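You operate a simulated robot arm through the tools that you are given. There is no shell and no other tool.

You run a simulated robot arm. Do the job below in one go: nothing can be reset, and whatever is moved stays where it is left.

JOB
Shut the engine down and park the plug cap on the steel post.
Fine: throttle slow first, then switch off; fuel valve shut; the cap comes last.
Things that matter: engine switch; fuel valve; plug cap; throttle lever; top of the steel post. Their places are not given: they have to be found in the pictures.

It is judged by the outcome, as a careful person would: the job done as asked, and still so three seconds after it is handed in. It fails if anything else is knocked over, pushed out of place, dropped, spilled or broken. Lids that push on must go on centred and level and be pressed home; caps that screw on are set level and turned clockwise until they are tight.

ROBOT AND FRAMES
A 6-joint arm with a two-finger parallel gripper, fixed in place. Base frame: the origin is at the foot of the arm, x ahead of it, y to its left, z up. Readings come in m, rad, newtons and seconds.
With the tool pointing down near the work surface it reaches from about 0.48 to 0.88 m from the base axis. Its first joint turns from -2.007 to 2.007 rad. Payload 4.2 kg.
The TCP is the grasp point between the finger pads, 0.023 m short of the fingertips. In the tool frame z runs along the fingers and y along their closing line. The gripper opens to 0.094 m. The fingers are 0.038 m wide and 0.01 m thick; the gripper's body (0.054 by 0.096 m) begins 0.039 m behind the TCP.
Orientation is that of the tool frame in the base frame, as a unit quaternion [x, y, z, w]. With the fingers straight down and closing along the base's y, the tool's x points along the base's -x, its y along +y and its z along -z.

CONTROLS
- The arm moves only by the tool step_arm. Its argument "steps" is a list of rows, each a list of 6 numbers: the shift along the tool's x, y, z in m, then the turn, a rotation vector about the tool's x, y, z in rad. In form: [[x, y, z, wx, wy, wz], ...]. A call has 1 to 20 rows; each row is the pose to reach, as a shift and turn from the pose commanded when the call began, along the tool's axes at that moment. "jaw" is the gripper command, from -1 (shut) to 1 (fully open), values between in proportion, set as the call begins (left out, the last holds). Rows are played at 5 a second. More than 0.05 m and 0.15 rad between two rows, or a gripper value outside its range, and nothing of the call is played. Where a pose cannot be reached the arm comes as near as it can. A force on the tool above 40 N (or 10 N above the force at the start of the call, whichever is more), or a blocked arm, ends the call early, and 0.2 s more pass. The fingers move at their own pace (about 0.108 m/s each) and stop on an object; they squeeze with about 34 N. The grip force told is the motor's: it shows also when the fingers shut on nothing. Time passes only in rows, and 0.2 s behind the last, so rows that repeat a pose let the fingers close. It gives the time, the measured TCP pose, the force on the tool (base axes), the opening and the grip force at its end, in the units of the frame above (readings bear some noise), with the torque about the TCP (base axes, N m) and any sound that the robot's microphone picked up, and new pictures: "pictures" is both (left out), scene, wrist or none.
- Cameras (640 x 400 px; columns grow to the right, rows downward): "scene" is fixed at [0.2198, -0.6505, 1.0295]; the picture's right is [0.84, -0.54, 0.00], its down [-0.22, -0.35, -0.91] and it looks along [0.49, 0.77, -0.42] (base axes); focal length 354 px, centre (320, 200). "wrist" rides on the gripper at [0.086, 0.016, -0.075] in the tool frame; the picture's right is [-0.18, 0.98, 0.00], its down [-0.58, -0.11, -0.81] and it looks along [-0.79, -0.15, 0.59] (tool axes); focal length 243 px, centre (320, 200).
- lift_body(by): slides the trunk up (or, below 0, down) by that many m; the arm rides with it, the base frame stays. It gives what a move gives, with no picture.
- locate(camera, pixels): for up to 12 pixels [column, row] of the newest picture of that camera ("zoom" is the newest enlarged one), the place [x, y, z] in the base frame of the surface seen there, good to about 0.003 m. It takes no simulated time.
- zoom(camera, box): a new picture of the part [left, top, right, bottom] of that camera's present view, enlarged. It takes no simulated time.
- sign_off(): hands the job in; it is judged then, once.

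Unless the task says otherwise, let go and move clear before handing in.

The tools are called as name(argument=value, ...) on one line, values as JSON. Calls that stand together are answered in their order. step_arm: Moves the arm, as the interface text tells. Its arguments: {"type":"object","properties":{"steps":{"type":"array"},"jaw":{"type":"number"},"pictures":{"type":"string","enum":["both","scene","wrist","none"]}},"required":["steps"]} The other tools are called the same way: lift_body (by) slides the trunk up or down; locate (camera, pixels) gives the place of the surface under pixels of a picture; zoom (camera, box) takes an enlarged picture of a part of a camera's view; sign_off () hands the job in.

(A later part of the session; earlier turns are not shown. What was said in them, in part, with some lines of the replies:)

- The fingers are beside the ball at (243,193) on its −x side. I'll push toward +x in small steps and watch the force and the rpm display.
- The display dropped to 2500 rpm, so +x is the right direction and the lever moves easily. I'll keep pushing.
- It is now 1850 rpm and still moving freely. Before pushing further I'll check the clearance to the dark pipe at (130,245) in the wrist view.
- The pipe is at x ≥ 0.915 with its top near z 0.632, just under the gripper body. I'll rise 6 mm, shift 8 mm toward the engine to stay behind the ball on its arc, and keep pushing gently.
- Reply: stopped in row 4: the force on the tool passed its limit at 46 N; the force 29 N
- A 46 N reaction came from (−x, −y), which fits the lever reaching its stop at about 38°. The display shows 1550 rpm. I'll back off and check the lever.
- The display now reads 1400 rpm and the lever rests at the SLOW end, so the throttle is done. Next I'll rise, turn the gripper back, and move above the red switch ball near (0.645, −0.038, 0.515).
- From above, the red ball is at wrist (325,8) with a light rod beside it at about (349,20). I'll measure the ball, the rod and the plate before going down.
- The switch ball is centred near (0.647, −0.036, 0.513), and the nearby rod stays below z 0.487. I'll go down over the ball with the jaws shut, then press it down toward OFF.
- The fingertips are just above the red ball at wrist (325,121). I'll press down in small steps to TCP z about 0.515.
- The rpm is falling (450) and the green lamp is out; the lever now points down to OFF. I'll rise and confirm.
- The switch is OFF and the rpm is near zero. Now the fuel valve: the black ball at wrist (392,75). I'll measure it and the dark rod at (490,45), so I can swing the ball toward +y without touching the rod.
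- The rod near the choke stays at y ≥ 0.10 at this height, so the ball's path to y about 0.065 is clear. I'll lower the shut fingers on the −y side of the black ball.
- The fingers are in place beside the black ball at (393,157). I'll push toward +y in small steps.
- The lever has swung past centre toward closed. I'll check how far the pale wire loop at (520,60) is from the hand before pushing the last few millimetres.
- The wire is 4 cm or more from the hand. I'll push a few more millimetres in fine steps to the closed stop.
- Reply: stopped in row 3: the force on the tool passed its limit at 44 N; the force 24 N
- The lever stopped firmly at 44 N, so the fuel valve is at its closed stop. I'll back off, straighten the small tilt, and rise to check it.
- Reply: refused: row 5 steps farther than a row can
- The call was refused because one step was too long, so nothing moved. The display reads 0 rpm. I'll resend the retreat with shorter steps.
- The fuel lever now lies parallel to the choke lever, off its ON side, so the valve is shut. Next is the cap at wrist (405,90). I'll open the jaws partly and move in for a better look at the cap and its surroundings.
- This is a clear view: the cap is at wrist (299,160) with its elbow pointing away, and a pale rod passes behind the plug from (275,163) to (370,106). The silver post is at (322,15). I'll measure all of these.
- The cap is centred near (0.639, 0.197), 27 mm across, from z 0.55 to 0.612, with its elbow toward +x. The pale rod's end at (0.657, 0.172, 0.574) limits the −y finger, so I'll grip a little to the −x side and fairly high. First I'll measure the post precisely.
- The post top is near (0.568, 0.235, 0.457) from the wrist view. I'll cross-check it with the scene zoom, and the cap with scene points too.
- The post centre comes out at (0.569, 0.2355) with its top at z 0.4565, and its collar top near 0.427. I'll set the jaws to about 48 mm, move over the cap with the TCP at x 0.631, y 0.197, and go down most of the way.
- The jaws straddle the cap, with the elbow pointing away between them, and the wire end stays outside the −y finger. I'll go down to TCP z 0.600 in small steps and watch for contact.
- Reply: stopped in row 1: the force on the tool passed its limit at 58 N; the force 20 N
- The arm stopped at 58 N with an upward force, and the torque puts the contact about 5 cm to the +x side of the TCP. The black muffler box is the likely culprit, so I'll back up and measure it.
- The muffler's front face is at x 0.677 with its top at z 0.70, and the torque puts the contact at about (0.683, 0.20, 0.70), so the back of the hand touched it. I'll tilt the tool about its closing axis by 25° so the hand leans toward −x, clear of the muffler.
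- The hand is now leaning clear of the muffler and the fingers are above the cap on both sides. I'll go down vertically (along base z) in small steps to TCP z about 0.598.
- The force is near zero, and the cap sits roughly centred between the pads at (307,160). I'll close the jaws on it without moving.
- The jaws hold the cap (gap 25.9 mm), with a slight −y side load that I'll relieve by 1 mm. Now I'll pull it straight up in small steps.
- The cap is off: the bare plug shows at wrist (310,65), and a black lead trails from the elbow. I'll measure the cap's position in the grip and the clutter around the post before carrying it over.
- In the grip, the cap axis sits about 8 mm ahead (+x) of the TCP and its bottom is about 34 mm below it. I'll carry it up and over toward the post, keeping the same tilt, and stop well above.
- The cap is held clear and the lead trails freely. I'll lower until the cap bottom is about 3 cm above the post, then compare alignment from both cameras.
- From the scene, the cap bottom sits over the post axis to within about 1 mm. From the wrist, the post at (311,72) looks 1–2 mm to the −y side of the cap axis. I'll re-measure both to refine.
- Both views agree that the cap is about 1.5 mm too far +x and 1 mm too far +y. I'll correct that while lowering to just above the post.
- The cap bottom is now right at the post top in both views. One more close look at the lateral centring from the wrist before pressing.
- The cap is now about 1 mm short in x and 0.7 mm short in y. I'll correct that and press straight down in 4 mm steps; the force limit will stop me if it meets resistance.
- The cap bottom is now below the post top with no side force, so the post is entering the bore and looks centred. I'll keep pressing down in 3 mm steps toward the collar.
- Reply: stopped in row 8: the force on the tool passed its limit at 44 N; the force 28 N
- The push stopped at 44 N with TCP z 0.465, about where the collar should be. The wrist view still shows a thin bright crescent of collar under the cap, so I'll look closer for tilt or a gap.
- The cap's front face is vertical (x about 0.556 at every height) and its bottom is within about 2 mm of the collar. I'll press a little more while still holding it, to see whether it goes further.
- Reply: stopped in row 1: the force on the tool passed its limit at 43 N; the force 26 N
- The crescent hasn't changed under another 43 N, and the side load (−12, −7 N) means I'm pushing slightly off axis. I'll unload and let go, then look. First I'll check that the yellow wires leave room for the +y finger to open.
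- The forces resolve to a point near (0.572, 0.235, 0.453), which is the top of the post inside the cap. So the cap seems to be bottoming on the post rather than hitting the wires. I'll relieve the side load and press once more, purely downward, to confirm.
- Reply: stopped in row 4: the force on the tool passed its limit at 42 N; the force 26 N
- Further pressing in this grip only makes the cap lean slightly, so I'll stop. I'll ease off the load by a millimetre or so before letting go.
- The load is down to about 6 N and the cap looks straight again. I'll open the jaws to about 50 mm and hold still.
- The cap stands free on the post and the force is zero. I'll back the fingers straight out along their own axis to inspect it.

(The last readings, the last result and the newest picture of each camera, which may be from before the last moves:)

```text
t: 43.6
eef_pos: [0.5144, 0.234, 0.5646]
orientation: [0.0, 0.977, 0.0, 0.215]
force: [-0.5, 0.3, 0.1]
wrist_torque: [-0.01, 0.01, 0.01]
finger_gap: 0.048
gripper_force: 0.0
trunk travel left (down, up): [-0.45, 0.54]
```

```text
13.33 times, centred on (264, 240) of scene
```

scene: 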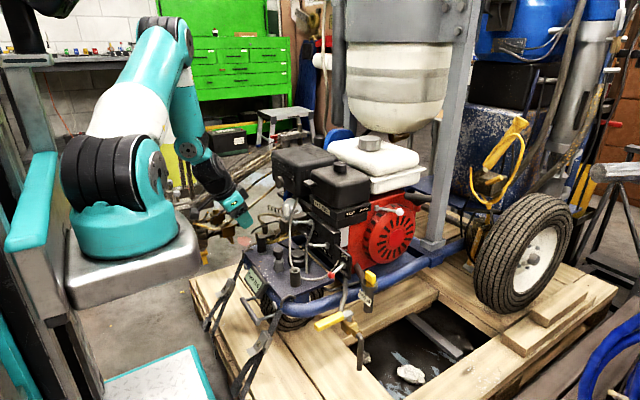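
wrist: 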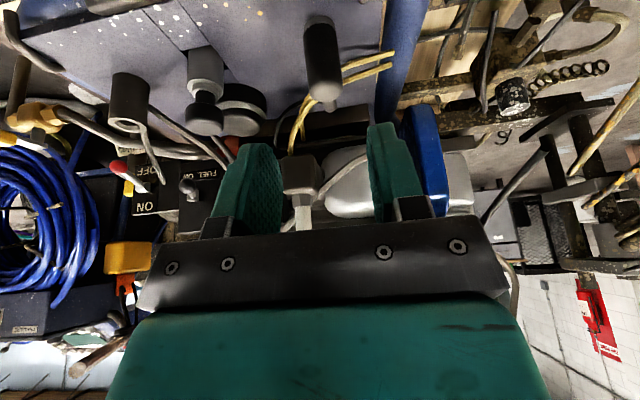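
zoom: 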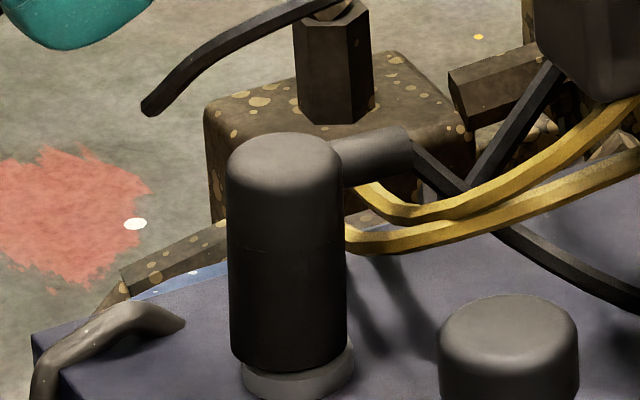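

The cap stands on the post, but in the scene view its sides look tilted by 2–3° compared with the bare post earlier. I'll look closer and measure the lean.

zoom(camera="scene", box=[250, 230, 282, 258])

locate(camera="wrist", pixels=[[320, 40], [320, 50], [320, 60], [320, 70], [320, 80], [322, 93], [315, 93], [330, 93], [325, 88], [325, 97], [330, 108], [318, 20]])

locate(camera="scene", pixels=[[261, 238], [261, 242], [261, 246], [261, 250], [261, 252], [261, 235], [265, 234], [258, 235], [270, 236], [262, 254], [257, 254], [267, 253]])

zoom(camera="wrist", box=[280, 0, 376, 110])

```text
14.29 times, centred on (266, 244) of scene
```

zoom: 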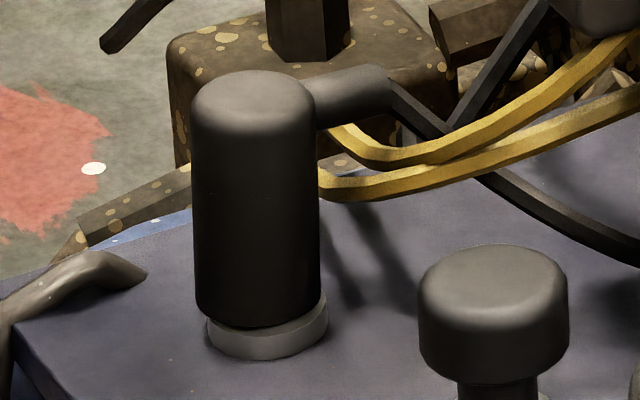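

```text
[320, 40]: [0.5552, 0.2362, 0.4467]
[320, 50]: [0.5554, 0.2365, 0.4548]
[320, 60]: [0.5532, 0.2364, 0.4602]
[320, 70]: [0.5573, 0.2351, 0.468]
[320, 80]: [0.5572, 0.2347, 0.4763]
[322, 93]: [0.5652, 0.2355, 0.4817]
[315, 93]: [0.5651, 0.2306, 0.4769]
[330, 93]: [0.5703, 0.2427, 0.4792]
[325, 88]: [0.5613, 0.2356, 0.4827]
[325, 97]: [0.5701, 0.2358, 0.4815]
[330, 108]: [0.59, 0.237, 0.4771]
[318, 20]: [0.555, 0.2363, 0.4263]
```

```text
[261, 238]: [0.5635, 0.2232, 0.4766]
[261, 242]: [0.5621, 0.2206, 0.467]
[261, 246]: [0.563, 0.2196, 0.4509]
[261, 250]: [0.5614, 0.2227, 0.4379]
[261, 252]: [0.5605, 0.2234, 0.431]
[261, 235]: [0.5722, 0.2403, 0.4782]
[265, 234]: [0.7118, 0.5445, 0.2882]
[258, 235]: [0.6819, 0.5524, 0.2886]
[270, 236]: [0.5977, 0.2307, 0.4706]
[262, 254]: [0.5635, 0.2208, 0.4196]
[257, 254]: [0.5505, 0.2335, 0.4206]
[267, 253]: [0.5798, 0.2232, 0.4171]
```

```text
3.64 times, centred on (328, 55) of wrist
```

zoom: 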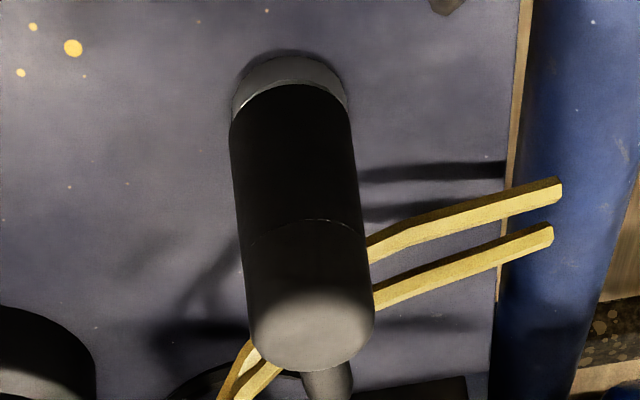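

The cap leans a few degrees: its front face moves +x by about 2 mm over 30 mm of height, and its −x bottom edge sits slightly off the collar. I'll bring the tool upright with the jaws shut and press flat on the cap's top, biased toward the high −x side, to level it and seat it.

step_arm(jaw=-1, steps=[[-0.0126, 0, -0.0272, 0, 0.14, 0], [-0.028, 0, -0.0366, 0, 0.28, 0], [-0.0461, 0.001, -0.0282, 0, 0.42, 0], [-0.057, 0.0015, -0.0121, 0, 0.434, 0], [-0.057, 0.0015, -0.0121, 0, 0.434, 0]])

zoom(camera="wrist", box=[240, 0, 400, 140])

zoom(camera="scene", box=[236, 205, 300, 255])

```text
t: 44.8
eef_pos: [0.5603, 0.2365, 0.5983]
orientation: [0.0, 1.0, 0.001, -0.001]
force: [-0.1, -0.2, -0.3]
wrist_torque: [-0.01, 0.04, 0.0]
finger_gap: 0.0
gripper_force: 33.9
trunk travel left (down, up): [-0.45, 0.54]
```

scene: 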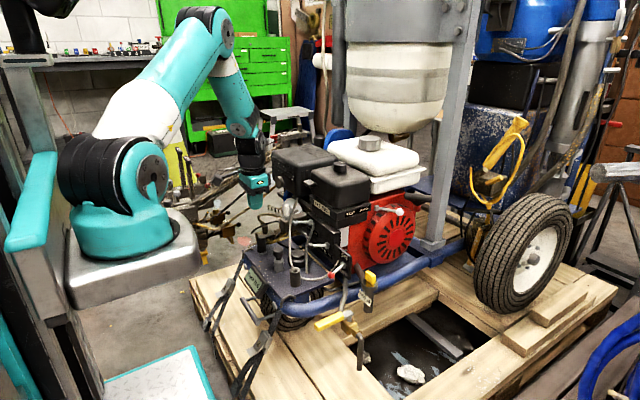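
wrist: 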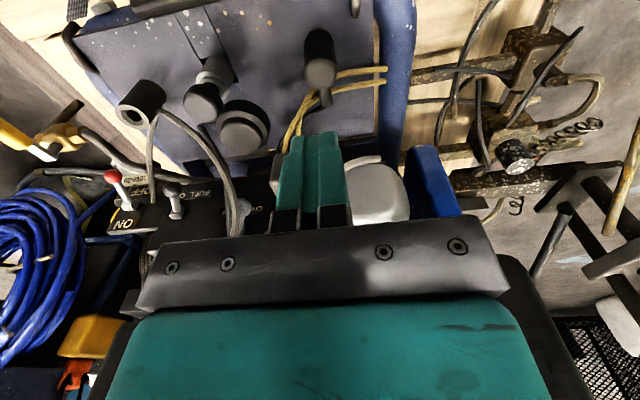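

```text
2.86 times, centred on (320, 70) of wrist
```

zoom: 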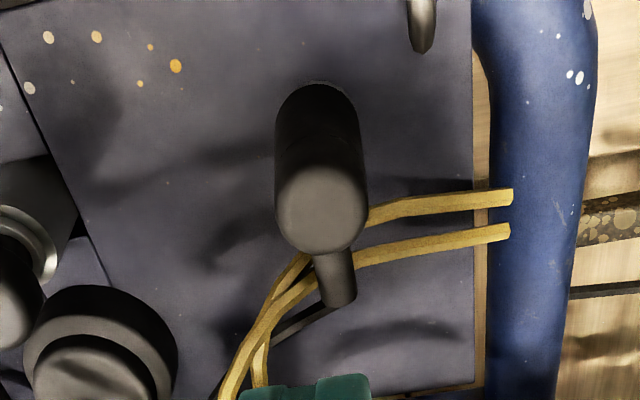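

```text
8.00 times, centred on (268, 230) of scene
```

zoom: 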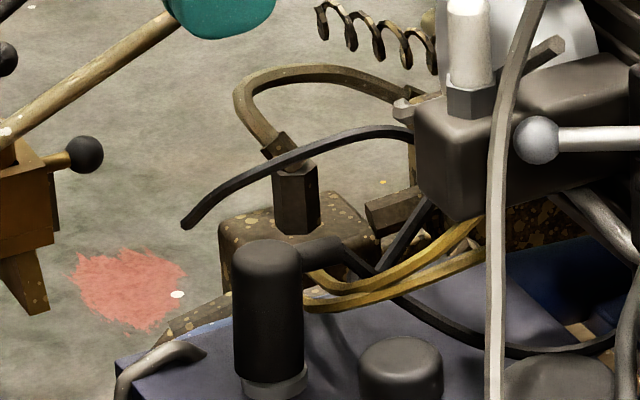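

The tool is upright and centred over the cap, which sits at (320,60) in the wrist view. I'll go down and press gently on its top, stopping at the force limit.

step_arm(steps=[[0, -0.001, 0.04, 0, 0, 0], [0, -0.001, 0.07, 0, 0, 0], [0, -0.001, 0.085, 0, 0, 0], [0, -0.001, 0.09, 0, 0, 0], [0, -0.001, 0.0925, 0, 0, 0], [0, -0.001, 0.095, 0, 0, 0], [0, -0.001, 0.097, 0, 0, 0], [0, -0.001, 0.099, 0, 0, 0], [0, -0.001, 0.101, 0, 0, 0], [0, -0.001, 0.103, 0, 0, 0]])

zoom(camera="scene", box=[236, 220, 292, 255])

zoom(camera="wrist", box=[256, 60, 384, 160])

```text
t: 46.9
eef_pos: [0.5631, 0.2356, 0.5003]
orientation: [0.0, 1.0, 0.003, 0.002]
force: [-1.4, -1.9, 18.4]
wrist_torque: [-0.02, -0.12, 0.03]
finger_gap: 0.0002
gripper_force: 33.9
trunk travel left (down, up): [-0.45, 0.54]
stopped in row 10: the force on the tool passed its limit at 44 N (the readings are from after the stop); the commanded pose is now the measured one
```

scene: 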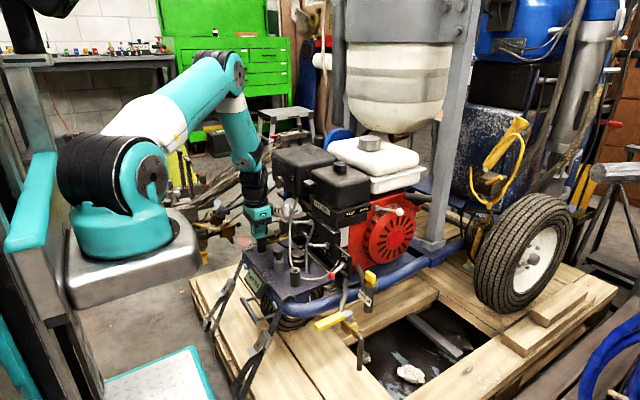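
wrist: 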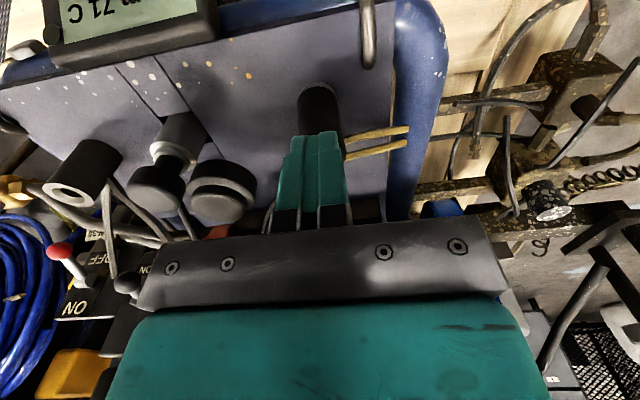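

```text
11.43 times, centred on (264, 238) of scene
```

zoom: 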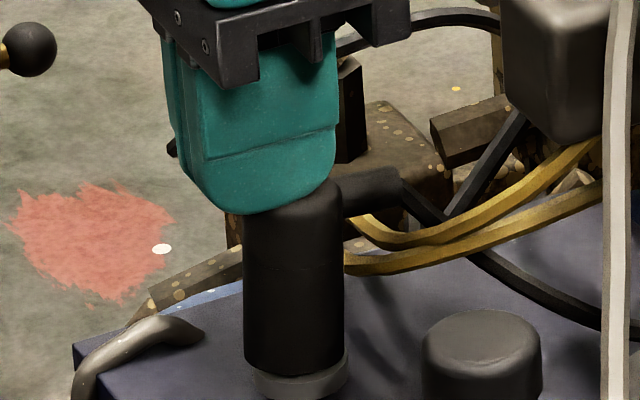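

```text
4.00 times, centred on (320, 110) of wrist
```

zoom: 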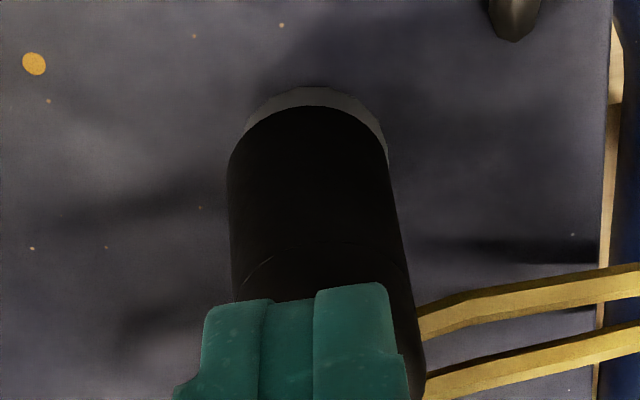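

I pressed the top to 44 N; the fingertips are at z 0.477 and the cap went no lower, so it is bottomed. I'll lift off and re-measure the lean.

step_arm(steps=[[0.002, 0, -0.005, 0, 0, 0], [0.003, 0, -0.04, 0, 0, 0], [0.003, 0, -0.08, 0, 0, 0], [0.003, 0, -0.1, 0, 0, 0], [0.003, 0, -0.1, 0, 0, 0]])

zoom(camera="scene", box=[252, 232, 276, 256])

zoom(camera="wrist", box=[280, 0, 360, 100])

locate(camera="scene", pixels=[[259, 238], [263, 238], [259, 242], [263, 242], [259, 246], [263, 246], [259, 250], [263, 250], [261, 240], [261, 244], [261, 248], [261, 252]])

```text
t: 48.1
eef_pos: [0.5577, 0.2355, 0.6003]
orientation: [0.0, 1.0, 0.001, 0.0]
force: [0.4, -0.3, -1.1]
wrist_torque: [0.0, 0.04, -0.01]
finger_gap: 0.0002
gripper_force: 33.8
trunk travel left (down, up): [-0.45, 0.54]
```

scene: 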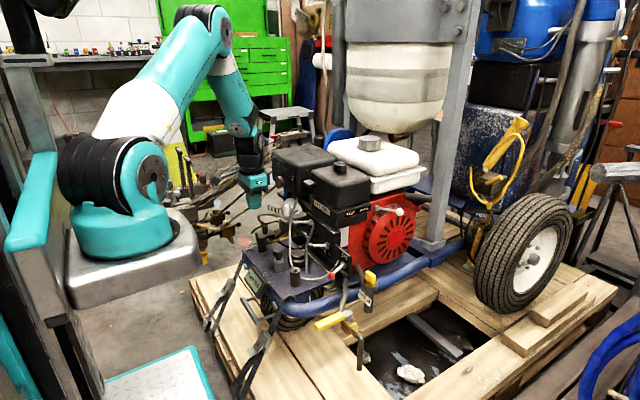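
wrist: 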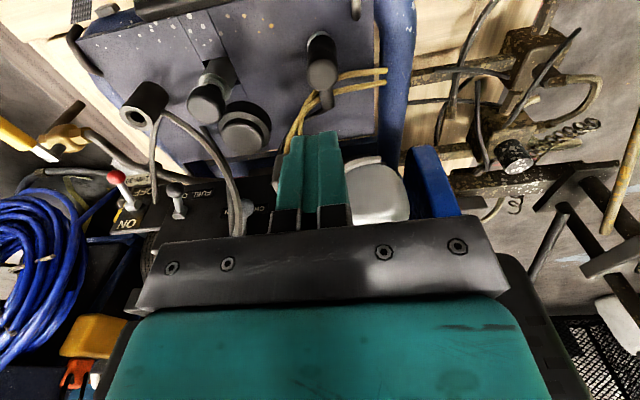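

```text
16.00 times, centred on (264, 244) of scene
```

zoom: 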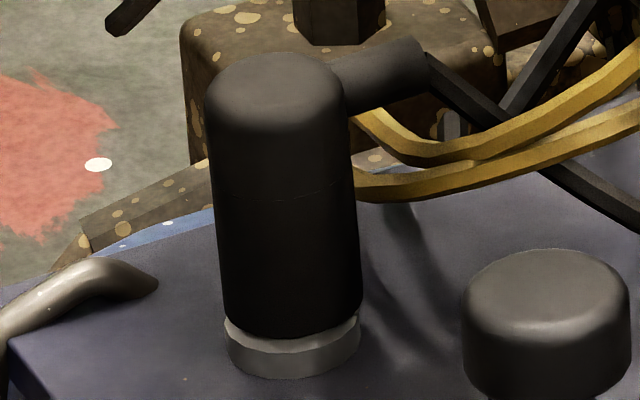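

```text
4.00 times, centred on (320, 50) of wrist
```

zoom: 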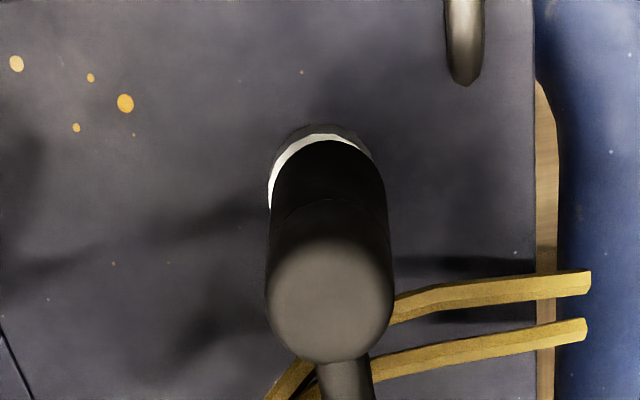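

```text
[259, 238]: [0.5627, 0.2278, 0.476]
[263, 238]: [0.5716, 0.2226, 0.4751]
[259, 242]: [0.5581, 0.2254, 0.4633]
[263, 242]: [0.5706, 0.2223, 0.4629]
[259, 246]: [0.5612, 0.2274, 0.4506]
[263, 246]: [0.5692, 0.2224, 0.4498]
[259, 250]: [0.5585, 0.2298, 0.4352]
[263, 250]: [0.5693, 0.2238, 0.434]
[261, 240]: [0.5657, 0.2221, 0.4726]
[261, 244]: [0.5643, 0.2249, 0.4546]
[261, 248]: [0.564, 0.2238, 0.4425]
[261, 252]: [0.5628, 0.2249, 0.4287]
```

The press rocked the cap the other way: its sides now slope about 1.5° past vertical. So it is down on the post top but free to rock a little, and I pushed off-centre. I'll find its top centre precisely and press exactly there.

locate(camera="wrist", pixels=[[322, 75], [318, 75], [327, 75], [322, 70], [322, 80], [310, 73], [334, 73], [322, 66], [322, 85], [326, 95], [315, 36], [318, 33]])

zoom(camera="wrist", box=[296, 20, 344, 100])

```text
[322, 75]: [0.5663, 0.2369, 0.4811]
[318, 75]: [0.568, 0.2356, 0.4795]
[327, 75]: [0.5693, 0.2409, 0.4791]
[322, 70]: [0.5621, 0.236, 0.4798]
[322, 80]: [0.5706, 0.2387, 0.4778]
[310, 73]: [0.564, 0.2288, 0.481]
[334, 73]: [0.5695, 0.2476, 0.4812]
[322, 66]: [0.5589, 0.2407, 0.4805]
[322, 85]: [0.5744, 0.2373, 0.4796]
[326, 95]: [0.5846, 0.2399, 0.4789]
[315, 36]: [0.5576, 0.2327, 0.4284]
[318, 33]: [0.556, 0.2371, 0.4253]
```

```text
5.00 times, centred on (320, 60) of wrist
```

zoom: 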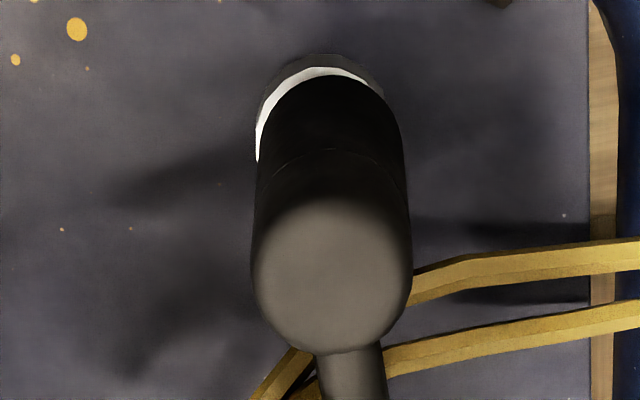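

The cap top centre is at (0.567, 0.2375), leaning about 2 mm toward −x/+y over the post. I'll regrip it with the same tilted tool: the flat pads will square it sideways, and I can then level it and press along the post axis.

step_arm(jaw=0.02, steps=[[0.01, 0, 0, 0, -0.14, 0], [0.025, 0, 0.01, 0, -0.28, 0], [0.04, 0, 0.025, 0, -0.42, 0], [0.0433, 0.0005, 0.0357, 0, -0.434, 0], [0.0433, 0.0005, 0.0357, 0, -0.434, 0]])

zoom(camera="wrist", box=[280, 0, 376, 110])

```text
t: 49.3
eef_pos: [0.5156, 0.2377, 0.5637]
orientation: [0.001, 0.976, 0.001, 0.217]
force: [0.1, -0.6, -0.2]
wrist_torque: [-0.02, 0.01, 0.0]
finger_gap: 0.0482
gripper_force: 0.0
trunk travel left (down, up): [-0.45, 0.54]
```

scene: 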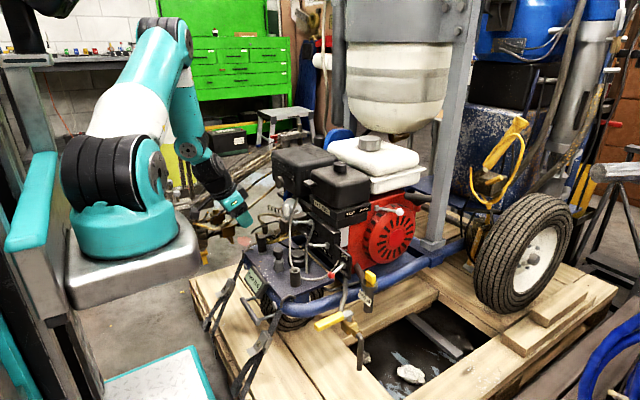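
wrist: 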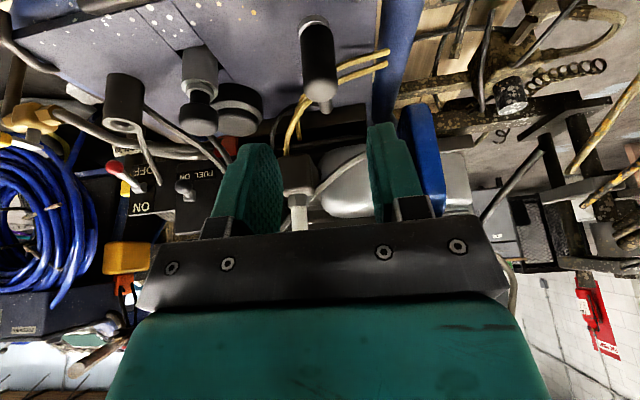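

```text
3.64 times, centred on (328, 55) of wrist
```

zoom: 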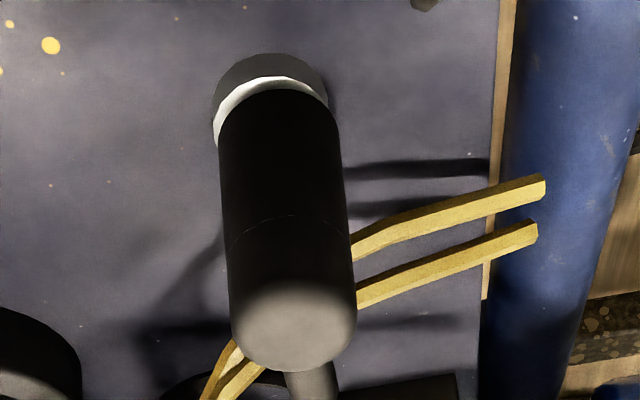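

The cap now sits about 1 mm to the +y side of the collar with little sideways lean, so the fit is slightly loose. I'll slide the open fingers back down around it.

step_arm(steps=[[0, -0.001, 0.03, 0, 0, 0], [0, -0.001, 0.06, 0, 0, 0], [0, -0.001, 0.085, 0, 0, 0], [0, -0.001, 0.1, 0, 0, 0], [0, -0.001, 0.107, 0, 0, 0], [0, -0.001, 0.107, 0, 0, 0]])

zoom(camera="wrist", box=[256, 60, 384, 220])

```text
t: 50.7
eef_pos: [0.5611, 0.2357, 0.4672]
orientation: [0.001, 0.977, 0.001, 0.215]
force: [-0.3, -0.4, -1.1]
wrist_torque: [0.0, -0.02, -0.01]
finger_gap: 0.0475
gripper_force: 0.2
trunk travel left (down, up): [-0.45, 0.54]
```

scene: 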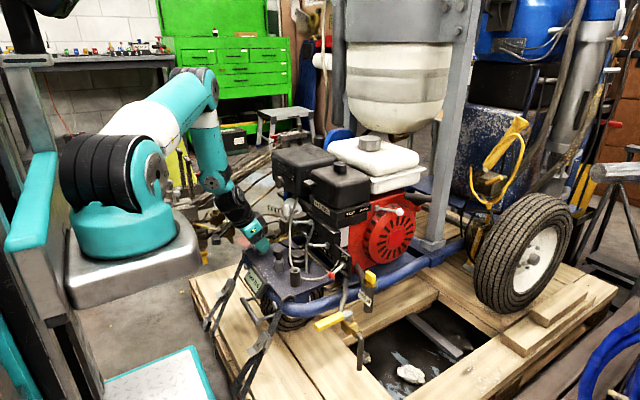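
wrist: 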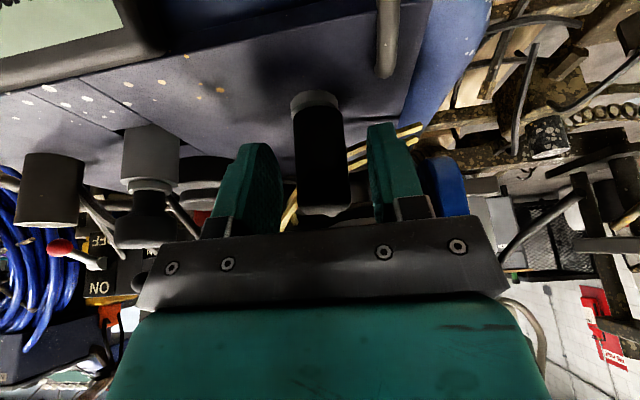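

```text
2.50 times, centred on (320, 140) of wrist
```

zoom: 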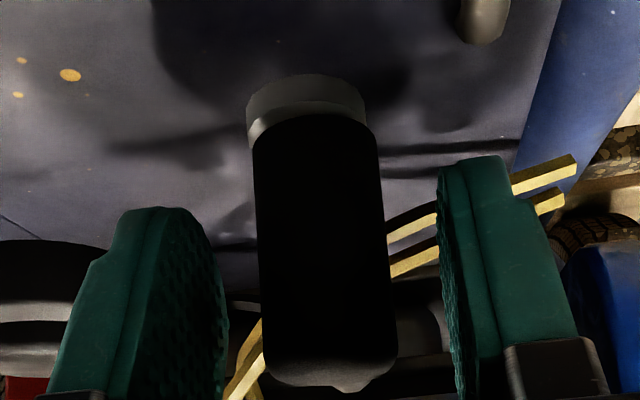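

The fingers are around the cap with no contact force. I'll close the jaws.

step_arm(jaw=-1, steps=[[0, 0, 0, 0, 0, 0], [0, 0, 0, 0, 0, 0], [0, 0, 0, 0, 0, 0]])

zoom(camera="wrist", box=[270, 80, 366, 140])

locate(camera="wrist", pixels=[[317, 120], [317, 130], [317, 140], [317, 150], [317, 160], [317, 170], [317, 180], [317, 190], [317, 200], [312, 125], [312, 195], [322, 125]])

zoom(camera="scene", box=[246, 230, 286, 258])

```text
t: 51.5
eef_pos: [0.5609, 0.2358, 0.4666]
orientation: [0.001, 0.976, 0.001, 0.216]
force: [0.7, 1.5, -0.3]
wrist_torque: [0.0, -0.01, 0.02]
finger_gap: 0.0259
gripper_force: 33.4
trunk travel left (down, up): [-0.45, 0.54]
```

scene: 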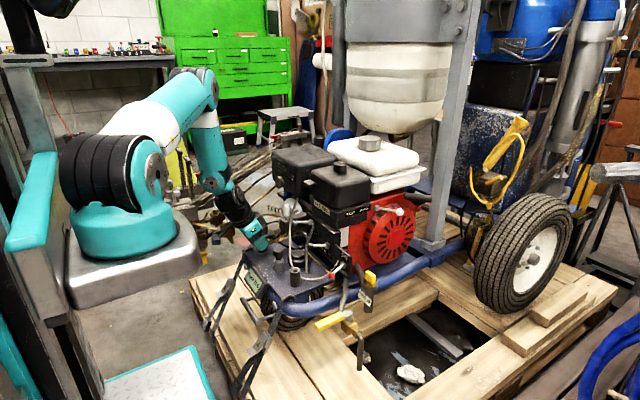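
wrist: 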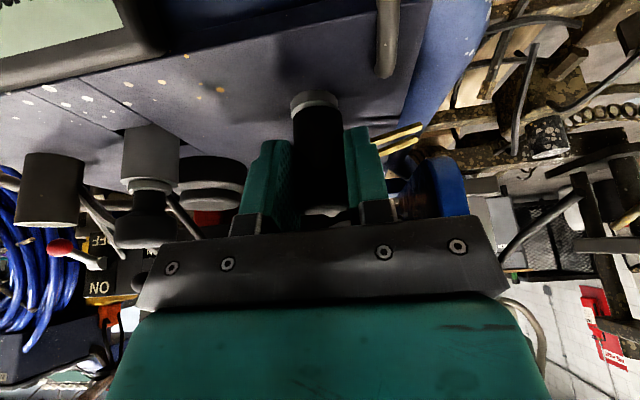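

```text
6.67 times, centred on (318, 110) of wrist
```

zoom: 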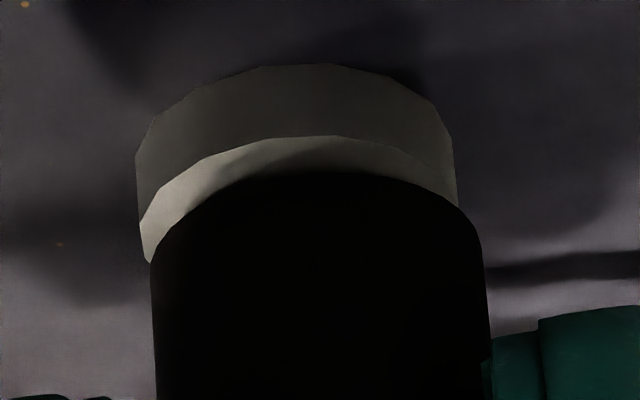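

```text
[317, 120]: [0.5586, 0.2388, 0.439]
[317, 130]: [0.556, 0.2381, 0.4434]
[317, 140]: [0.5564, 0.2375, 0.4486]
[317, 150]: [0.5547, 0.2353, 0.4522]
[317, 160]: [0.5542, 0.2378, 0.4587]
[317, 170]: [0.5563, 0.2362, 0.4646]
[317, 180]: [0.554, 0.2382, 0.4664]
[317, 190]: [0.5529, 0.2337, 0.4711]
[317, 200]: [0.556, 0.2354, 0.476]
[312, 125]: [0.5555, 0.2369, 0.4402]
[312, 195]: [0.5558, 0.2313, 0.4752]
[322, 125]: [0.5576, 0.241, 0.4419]
```

```text
14.29 times, centred on (266, 244) of scene
```

zoom: 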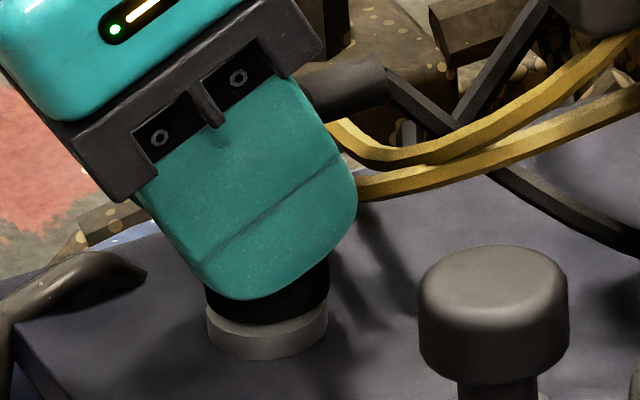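

The cap's top leans toward −x by about 3° and the cap sits about 1.2 mm too far +y. I'll rotate it +0.045 rad about the closing axis and shift it −1.2 mm in y, then check the forces.

step_arm(steps=[[0, -0.0004, -0.0005, 0, 0.015, 0], [0, -0.0008, -0.0005, 0, 0.03, 0], [0, -0.0012, -0.0005, 0, 0.045, 0], [0, -0.0012, -0.0005, 0, 0.045, 0]])

zoom(camera="wrist", box=[270, 80, 366, 140])

locate(camera="wrist", pixels=[[317, 120], [317, 130], [317, 140], [317, 150], [317, 160], [317, 170], [317, 180], [317, 190], [317, 200], [312, 125], [312, 195], [322, 125]])

```text
t: 52.5
eef_pos: [0.5599, 0.2356, 0.4664]
orientation: [0.0, 0.981, 0.002, 0.193]
force: [6.0, 3.1, -1.8]
wrist_torque: [0.17, -0.12, 0.05]
finger_gap: 0.026
gripper_force: 34.0
trunk travel left (down, up): [-0.45, 0.54]
```

scene: 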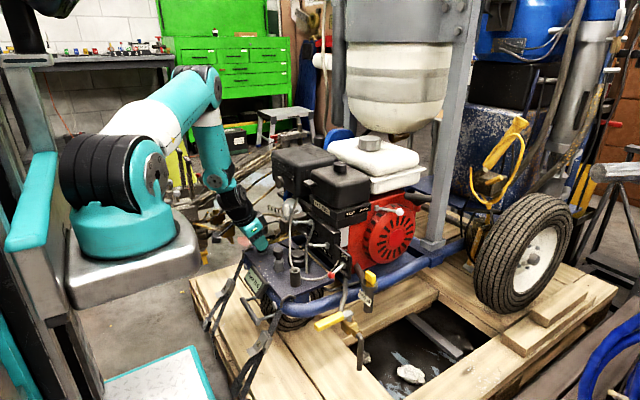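
wrist: 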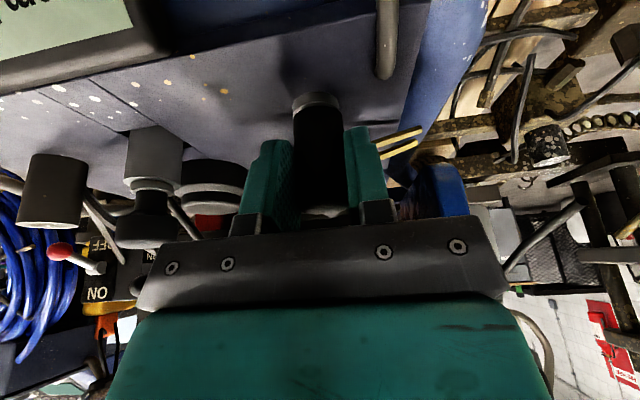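

```text
6.67 times, centred on (318, 110) of wrist
```

zoom: 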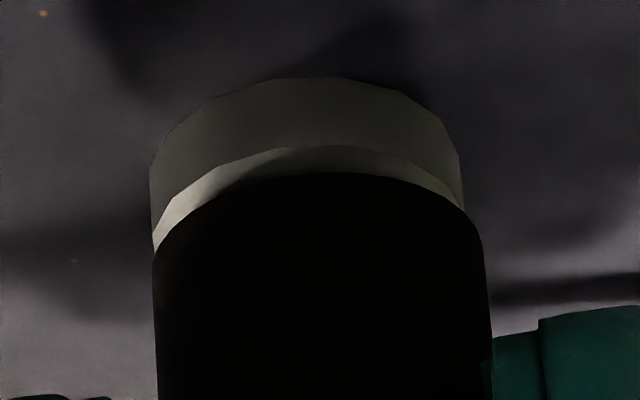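

```text
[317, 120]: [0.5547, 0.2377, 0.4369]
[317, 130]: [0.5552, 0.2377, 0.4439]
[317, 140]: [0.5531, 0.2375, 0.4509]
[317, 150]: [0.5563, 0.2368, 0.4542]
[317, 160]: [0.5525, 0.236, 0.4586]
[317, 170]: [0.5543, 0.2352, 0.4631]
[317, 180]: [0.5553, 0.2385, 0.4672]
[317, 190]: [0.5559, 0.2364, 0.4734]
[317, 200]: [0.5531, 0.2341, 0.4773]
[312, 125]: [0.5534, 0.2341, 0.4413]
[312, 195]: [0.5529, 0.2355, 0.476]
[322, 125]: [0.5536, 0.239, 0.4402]
```

The cap's front face is now vertical (x about 0.5545 at every height), with a small +x reaction. I'll shift 0.6 mm toward +x and press straight down in 1 mm steps.

step_arm(steps=[[-0.0002, 0, 0.0011, 0, 0, 0], [0.0004, 0, 0.002, 0, 0, 0], [0.001, 0, 0.0029, 0, 0, 0], [0.0015, 0, 0.0037, 0, 0, 0], [0.0021, 0, 0.0045, 0, 0, 0]])

zoom(camera="wrist", box=[270, 80, 366, 140])

locate(camera="wrist", pixels=[[317, 120], [317, 130], [317, 140], [317, 150], [317, 160], [317, 170], [317, 180], [317, 190], [317, 200], [317, 106], [317, 108], [317, 110]])

```text
t: 53.4
eef_pos: [0.5606, 0.2347, 0.466]
orientation: [0.0, 0.981, 0.003, 0.195]
force: [-13.8, -6.8, 26.3]
wrist_torque: [-0.07, -0.08, -0.05]
finger_gap: 0.0258
gripper_force: 33.9
trunk travel left (down, up): [-0.45, 0.54]
stopped in row 4: the force on the tool passed its limit at 43 N (the readings are from after the stop); the commanded pose is now the measured one
```

scene: 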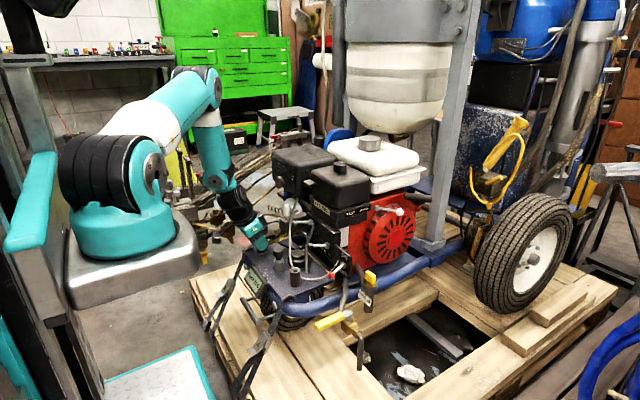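
wrist: 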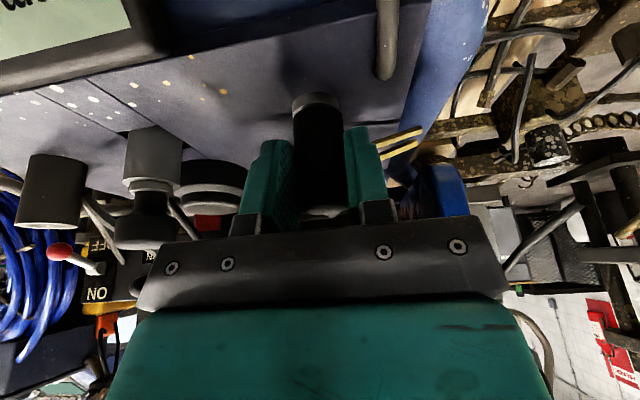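

```text
6.67 times, centred on (318, 110) of wrist
```

zoom: 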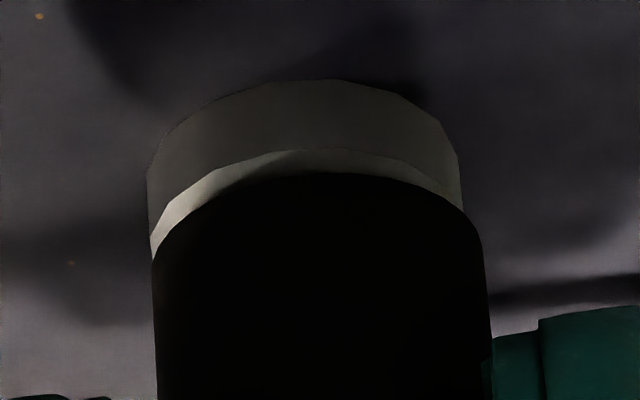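

```text
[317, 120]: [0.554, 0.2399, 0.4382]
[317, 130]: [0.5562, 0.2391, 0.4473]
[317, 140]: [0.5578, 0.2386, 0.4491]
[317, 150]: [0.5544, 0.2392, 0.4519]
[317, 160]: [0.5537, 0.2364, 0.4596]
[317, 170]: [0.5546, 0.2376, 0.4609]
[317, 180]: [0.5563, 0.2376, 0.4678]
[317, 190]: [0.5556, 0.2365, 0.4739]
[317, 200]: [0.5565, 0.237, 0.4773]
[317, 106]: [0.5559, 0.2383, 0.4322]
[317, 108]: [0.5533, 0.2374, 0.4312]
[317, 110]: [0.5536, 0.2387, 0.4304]
```

The cap is hard down: pressing to 43 N moved it less than half a millimetre, and its sides stay vertical. I'll now unload the arm until the force is near zero so that letting go doesn't nudge it.

step_arm(steps=[[0.0001, -0.0003, -0.0009, 0, 0, 0], [0.0001, -0.0006, -0.0018, 0, 0, 0], [0.0001, -0.0006, -0.0018, 0, 0, 0]])

zoom(camera="wrist", box=[270, 80, 366, 140])

locate(camera="wrist", pixels=[[317, 120], [317, 130], [317, 140], [317, 150], [317, 160], [317, 170], [317, 180], [317, 190], [317, 200], [317, 195], [317, 125], [317, 110]])

```text
t: 54.2
eef_pos: [0.5597, 0.2352, 0.4665]
orientation: [0.0, 0.981, 0.003, 0.196]
force: [4.8, 2.7, 5.8]
wrist_torque: [0.01, -0.08, -0.01]
finger_gap: 0.0261
gripper_force: 34.4
trunk travel left (down, up): [-0.45, 0.54]
```

scene: 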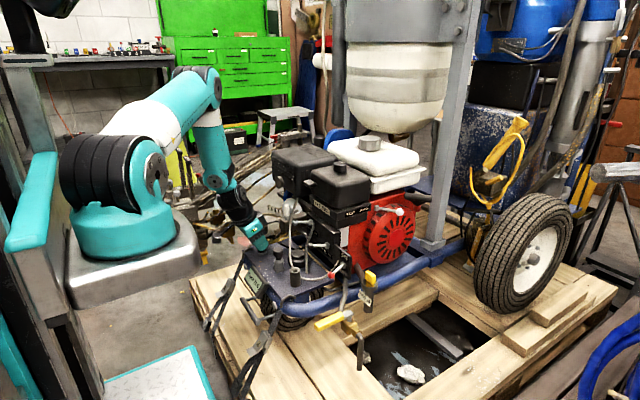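
wrist: 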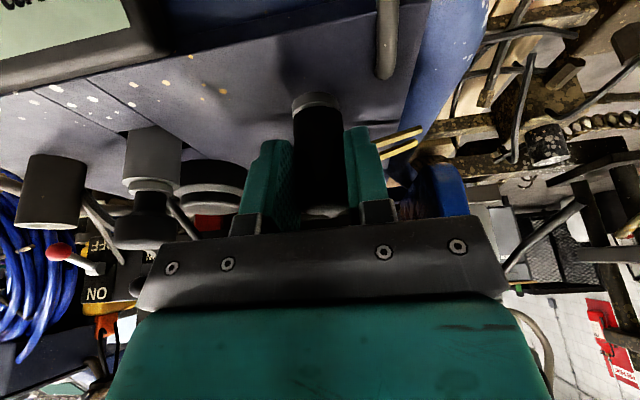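

```text
6.67 times, centred on (318, 110) of wrist
```

zoom: 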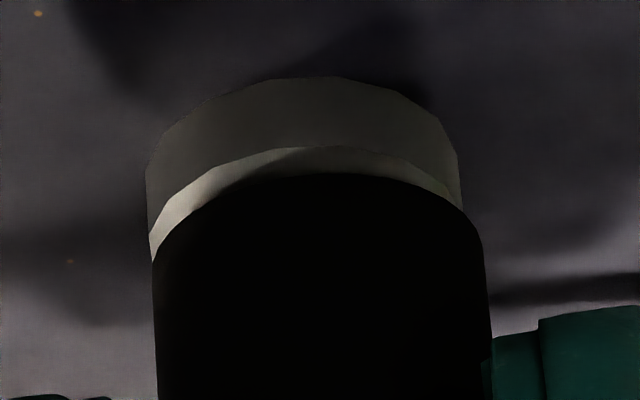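

```text
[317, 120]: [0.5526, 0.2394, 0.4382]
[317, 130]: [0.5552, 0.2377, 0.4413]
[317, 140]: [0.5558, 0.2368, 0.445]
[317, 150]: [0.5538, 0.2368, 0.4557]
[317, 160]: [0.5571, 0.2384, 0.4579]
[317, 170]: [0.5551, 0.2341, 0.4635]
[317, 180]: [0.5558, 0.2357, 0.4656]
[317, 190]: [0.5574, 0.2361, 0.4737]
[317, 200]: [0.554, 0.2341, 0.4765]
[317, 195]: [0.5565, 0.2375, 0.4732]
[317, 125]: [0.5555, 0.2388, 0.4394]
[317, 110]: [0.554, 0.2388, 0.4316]
```

The load is down to 5–6 N with slight +x and +y components. One more small trim, then I'll release.

step_arm(steps=[[-0.0006, 0.0004, -0.0004, 0, 0, 0], [-0.0006, 0.0004, -0.0004, 0, 0, 0]], pictures="none")

```text
t: 54.8
eef_pos: [0.5607, 0.2343, 0.4667]
orientation: [0.0, 0.981, 0.003, 0.194]
force: [1.5, 0.4, 2.5]
wrist_torque: [-0.01, -0.06, 0.0]
finger_gap: 0.0258
gripper_force: 34.2
trunk travel left (down, up): [-0.45, 0.54]
```

The force is now under 3 N. I'll open the jaws and then back out along the tool axis.

step_arm(jaw=0.02, steps=[[0, 0, 0, 0, 0, 0], [0, 0, 0, 0, 0, 0], [0, 0, 0, 0, 0, 0], [0, 0, -0.02, 0, 0, 0], [0, 0, -0.05, 0, 0, 0], [0, 0, -0.08, 0, 0, 0], [0, 0, -0.11, 0, 0, 0], [0, 0, -0.11, 0, 0, 0]])

zoom(camera="wrist", box=[280, 0, 376, 110])

zoom(camera="scene", box=[252, 232, 276, 256])

locate(camera="wrist", pixels=[[318, 35], [318, 42], [318, 50], [318, 57], [318, 65], [318, 72], [318, 78], [320, 92], [312, 92], [328, 92], [320, 88], [320, 96]])

```text
t: 56.6
eef_pos: [0.5179, 0.2369, 0.571]
orientation: [0.001, 0.981, 0.001, 0.194]
force: [1.6, 0.0, 0.0]
wrist_torque: [0.0, 0.02, -0.02]
finger_gap: 0.048
gripper_force: 0.1
trunk travel left (down, up): [-0.45, 0.54]
```

scene: 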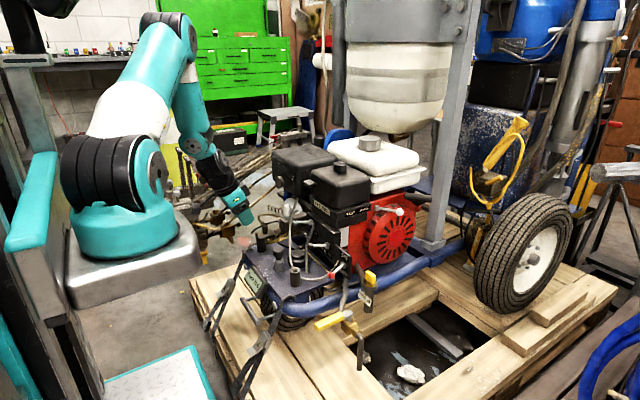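
wrist: 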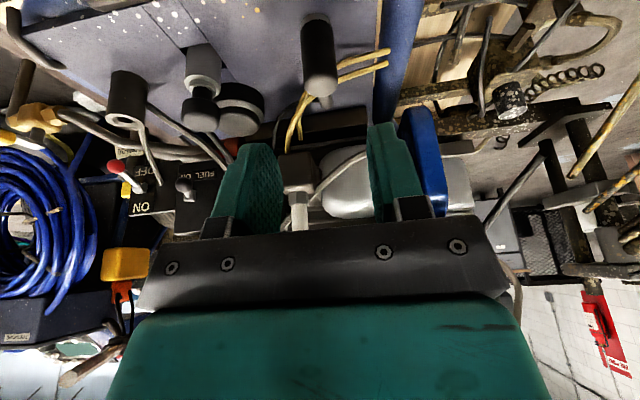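

```text
3.64 times, centred on (328, 55) of wrist
```

zoom: 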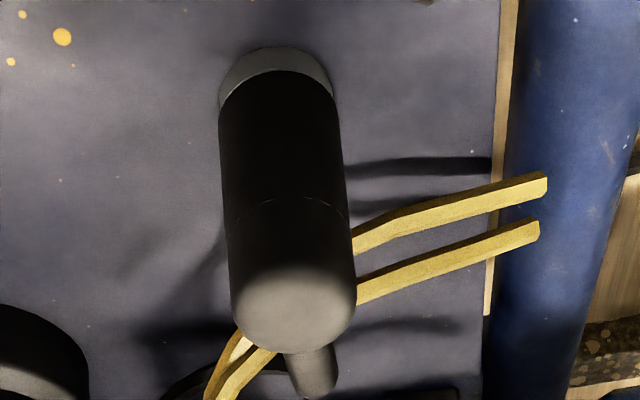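

```text
16.00 times, centred on (264, 244) of scene
```

zoom: 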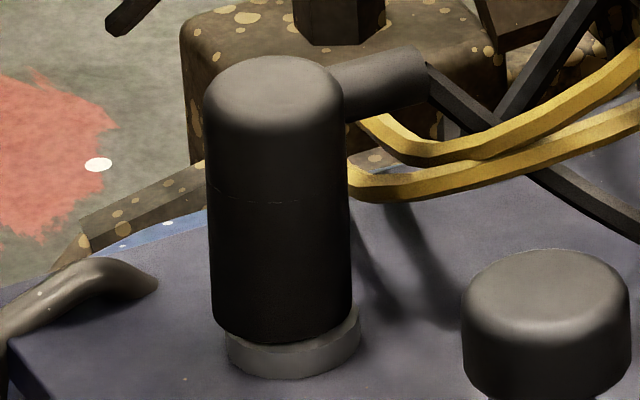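

```text
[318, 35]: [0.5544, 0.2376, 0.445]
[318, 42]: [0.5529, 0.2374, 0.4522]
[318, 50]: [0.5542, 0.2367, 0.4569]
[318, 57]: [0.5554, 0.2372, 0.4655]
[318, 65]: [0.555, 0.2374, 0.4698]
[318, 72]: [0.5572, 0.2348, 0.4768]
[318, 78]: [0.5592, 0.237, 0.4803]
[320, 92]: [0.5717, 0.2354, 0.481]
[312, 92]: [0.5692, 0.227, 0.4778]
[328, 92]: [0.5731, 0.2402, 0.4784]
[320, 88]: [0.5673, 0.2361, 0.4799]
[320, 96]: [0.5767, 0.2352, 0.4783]
```

The cap is upright on the post to within about 2° and resting on its end stop. To confirm the depth, I'll measure the bare plug's length (which gives the bore depth) and compare it with the post height.

zoom(camera="scene", box=[274, 195, 306, 225])

locate(camera="scene", pixels=[[286.5, 204], [286.5, 206], [286.5, 210], [286.5, 214], [286.5, 217], [286.5, 219], [286.5, 203], [262, 253], [262, 254], [258, 254], [262, 251], [262, 252]])

```text
13.33 times, centred on (290, 210) of scene
```

zoom: 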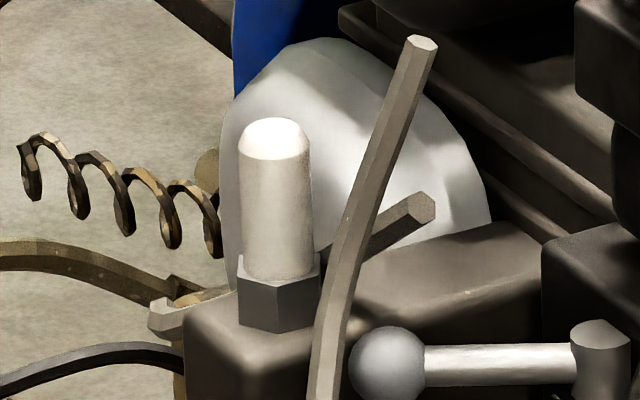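

```text
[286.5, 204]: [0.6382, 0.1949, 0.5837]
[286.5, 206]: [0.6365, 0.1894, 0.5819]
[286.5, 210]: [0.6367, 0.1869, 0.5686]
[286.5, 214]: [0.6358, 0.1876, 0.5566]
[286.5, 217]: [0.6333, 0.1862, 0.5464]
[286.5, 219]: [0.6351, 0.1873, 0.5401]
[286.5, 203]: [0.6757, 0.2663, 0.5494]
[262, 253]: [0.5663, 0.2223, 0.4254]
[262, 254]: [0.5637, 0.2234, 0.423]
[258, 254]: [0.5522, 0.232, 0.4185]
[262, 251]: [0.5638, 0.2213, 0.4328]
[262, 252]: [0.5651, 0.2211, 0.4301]
```

The plug tip is at z 0.585, so the bore is about 26 mm deep. That matches the 26 mm of post now inside the cap, so the cap is fully home. I'll move the arm well clear and check that nothing drifts.

step_arm(steps=[[0, 0, -0.04, 0, 0, 0], [0, 0, -0.08, 0, 0.1, 0], [0, 0, -0.12, 0, 0.2, 0], [0, 0, -0.16, 0, 0.3, 0], [0, 0, -0.19, 0, 0.39, 0], [0, 0, -0.19, 0, 0.39, 0], [0, 0, -0.19, 0, 0.39, 0], [0, 0, -0.19, 0, 0.39, 0], [0, 0, -0.19, 0, 0.39, 0], [0, 0, -0.19, 0, 0.39, 0], [0, 0, -0.19, 0, 0.39, 0], [0, 0, -0.19, 0, 0.39, 0], [0, 0, -0.19, 0, 0.39, 0]])

zoom(camera="scene", box=[252, 232, 276, 256])

zoom(camera="scene", box=[230, 180, 430, 305])

zoom(camera="scene", box=[234, 262, 282, 292])

zoom(camera="wrist", box=[160, 0, 480, 200])

```text
t: 59.4
eef_pos: [0.447, 0.2345, 0.7452]
orientation: [0.0, 1.0, 0.002, 0.001]
force: [0.5, 0.0, -0.8]
wrist_torque: [0.01, 0.01, -0.02]
finger_gap: 0.0482
gripper_force: 0.0
trunk travel left (down, up): [-0.45, 0.54]
```

scene: 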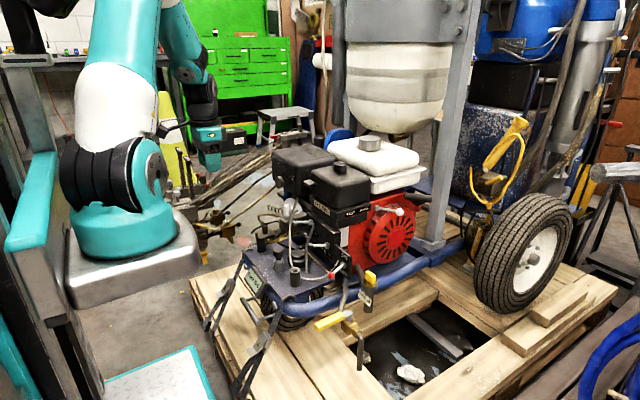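
wrist: 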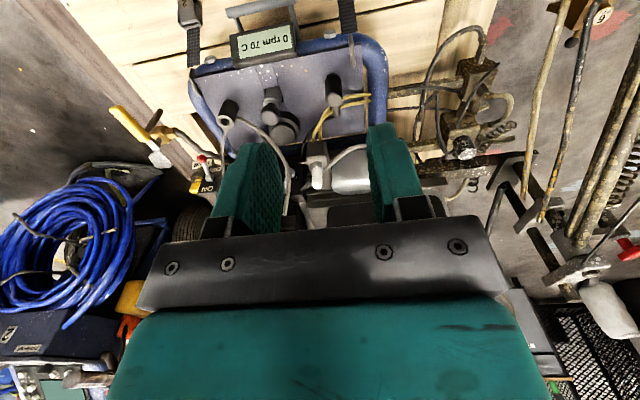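

```text
16.00 times, centred on (264, 244) of scene
```

zoom: 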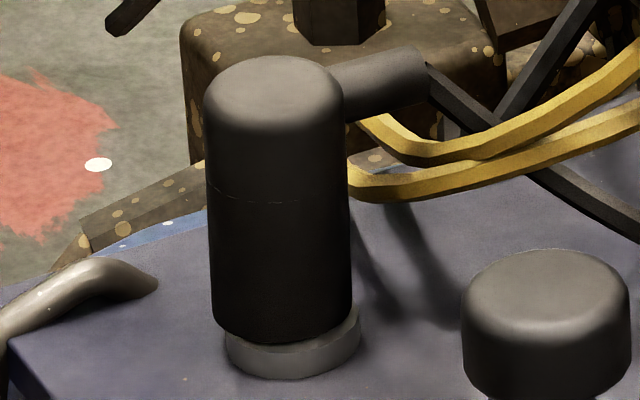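

```text
3.20 times, centred on (330, 242) of scene
```

zoom: 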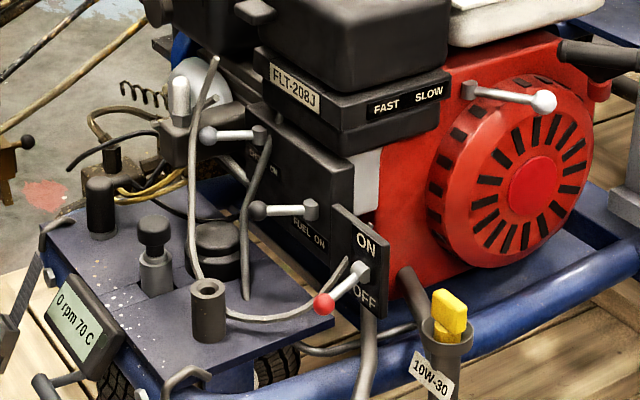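

```text
13.33 times, centred on (258, 277) of scene
```

zoom: 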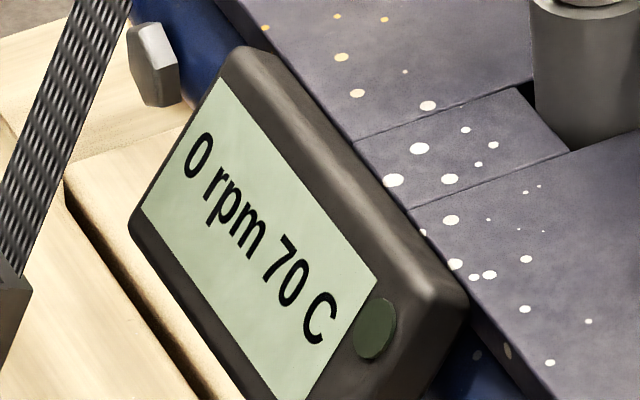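

```text
2.00 times, centred on (320, 100) of wrist
```

zoom: 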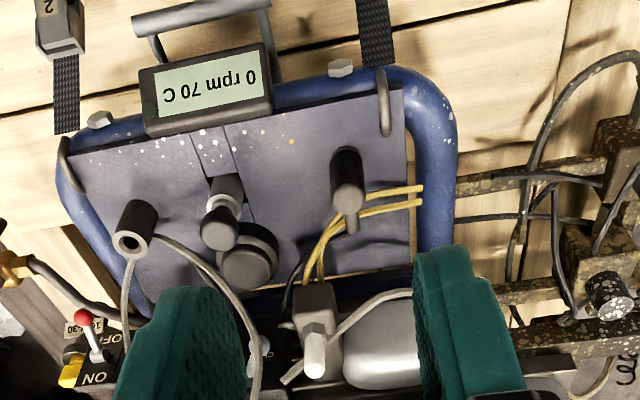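

All the final pictures agree:
- **Throttle:** at SLOW.
- **Switch:** OFF, with the display at 0 rpm and the lamp out.
- **Fuel lever:** off its ON side.
- **Cap:** hasn't moved on the steel post after nearly 3 seconds untouched.

The arm is clear with nothing else disturbed, so I'm handing it in.

sign_off()

```text
The job is handed in.
```

The engine is shut down and the plug cap is parked on the steel post. I've handed the job in; no verdict has come back yet.

- **Throttle:** pushed to its stop at SLOW first. The display fell from 2750 to 1400 rpm.
- **Engine switch:** then pressed down to OFF. The green lamp went out and the display now reads 0 rpm.
- **Fuel valve:** swung off its ON side to its stop, so it now lies parallel to the choke lever.
- **Plug cap:** pulled off last and pressed onto the post to about 43 N, where it would go no lower. It had not moved after nearly three seconds untouched.

- **Cap fit:** the cap fits the post slightly loosely. It leans about 2–3° and its lower end sits about 2 mm off the collar's centre. There is a gap of about 2 mm above the collar because the cap bottoms on the post first.
- **Muffler contact:** on my first approach to the cap, the back of the hand touched the muffler at 58 N. I backed off and came in tilted; I saw nothing moved or damaged.
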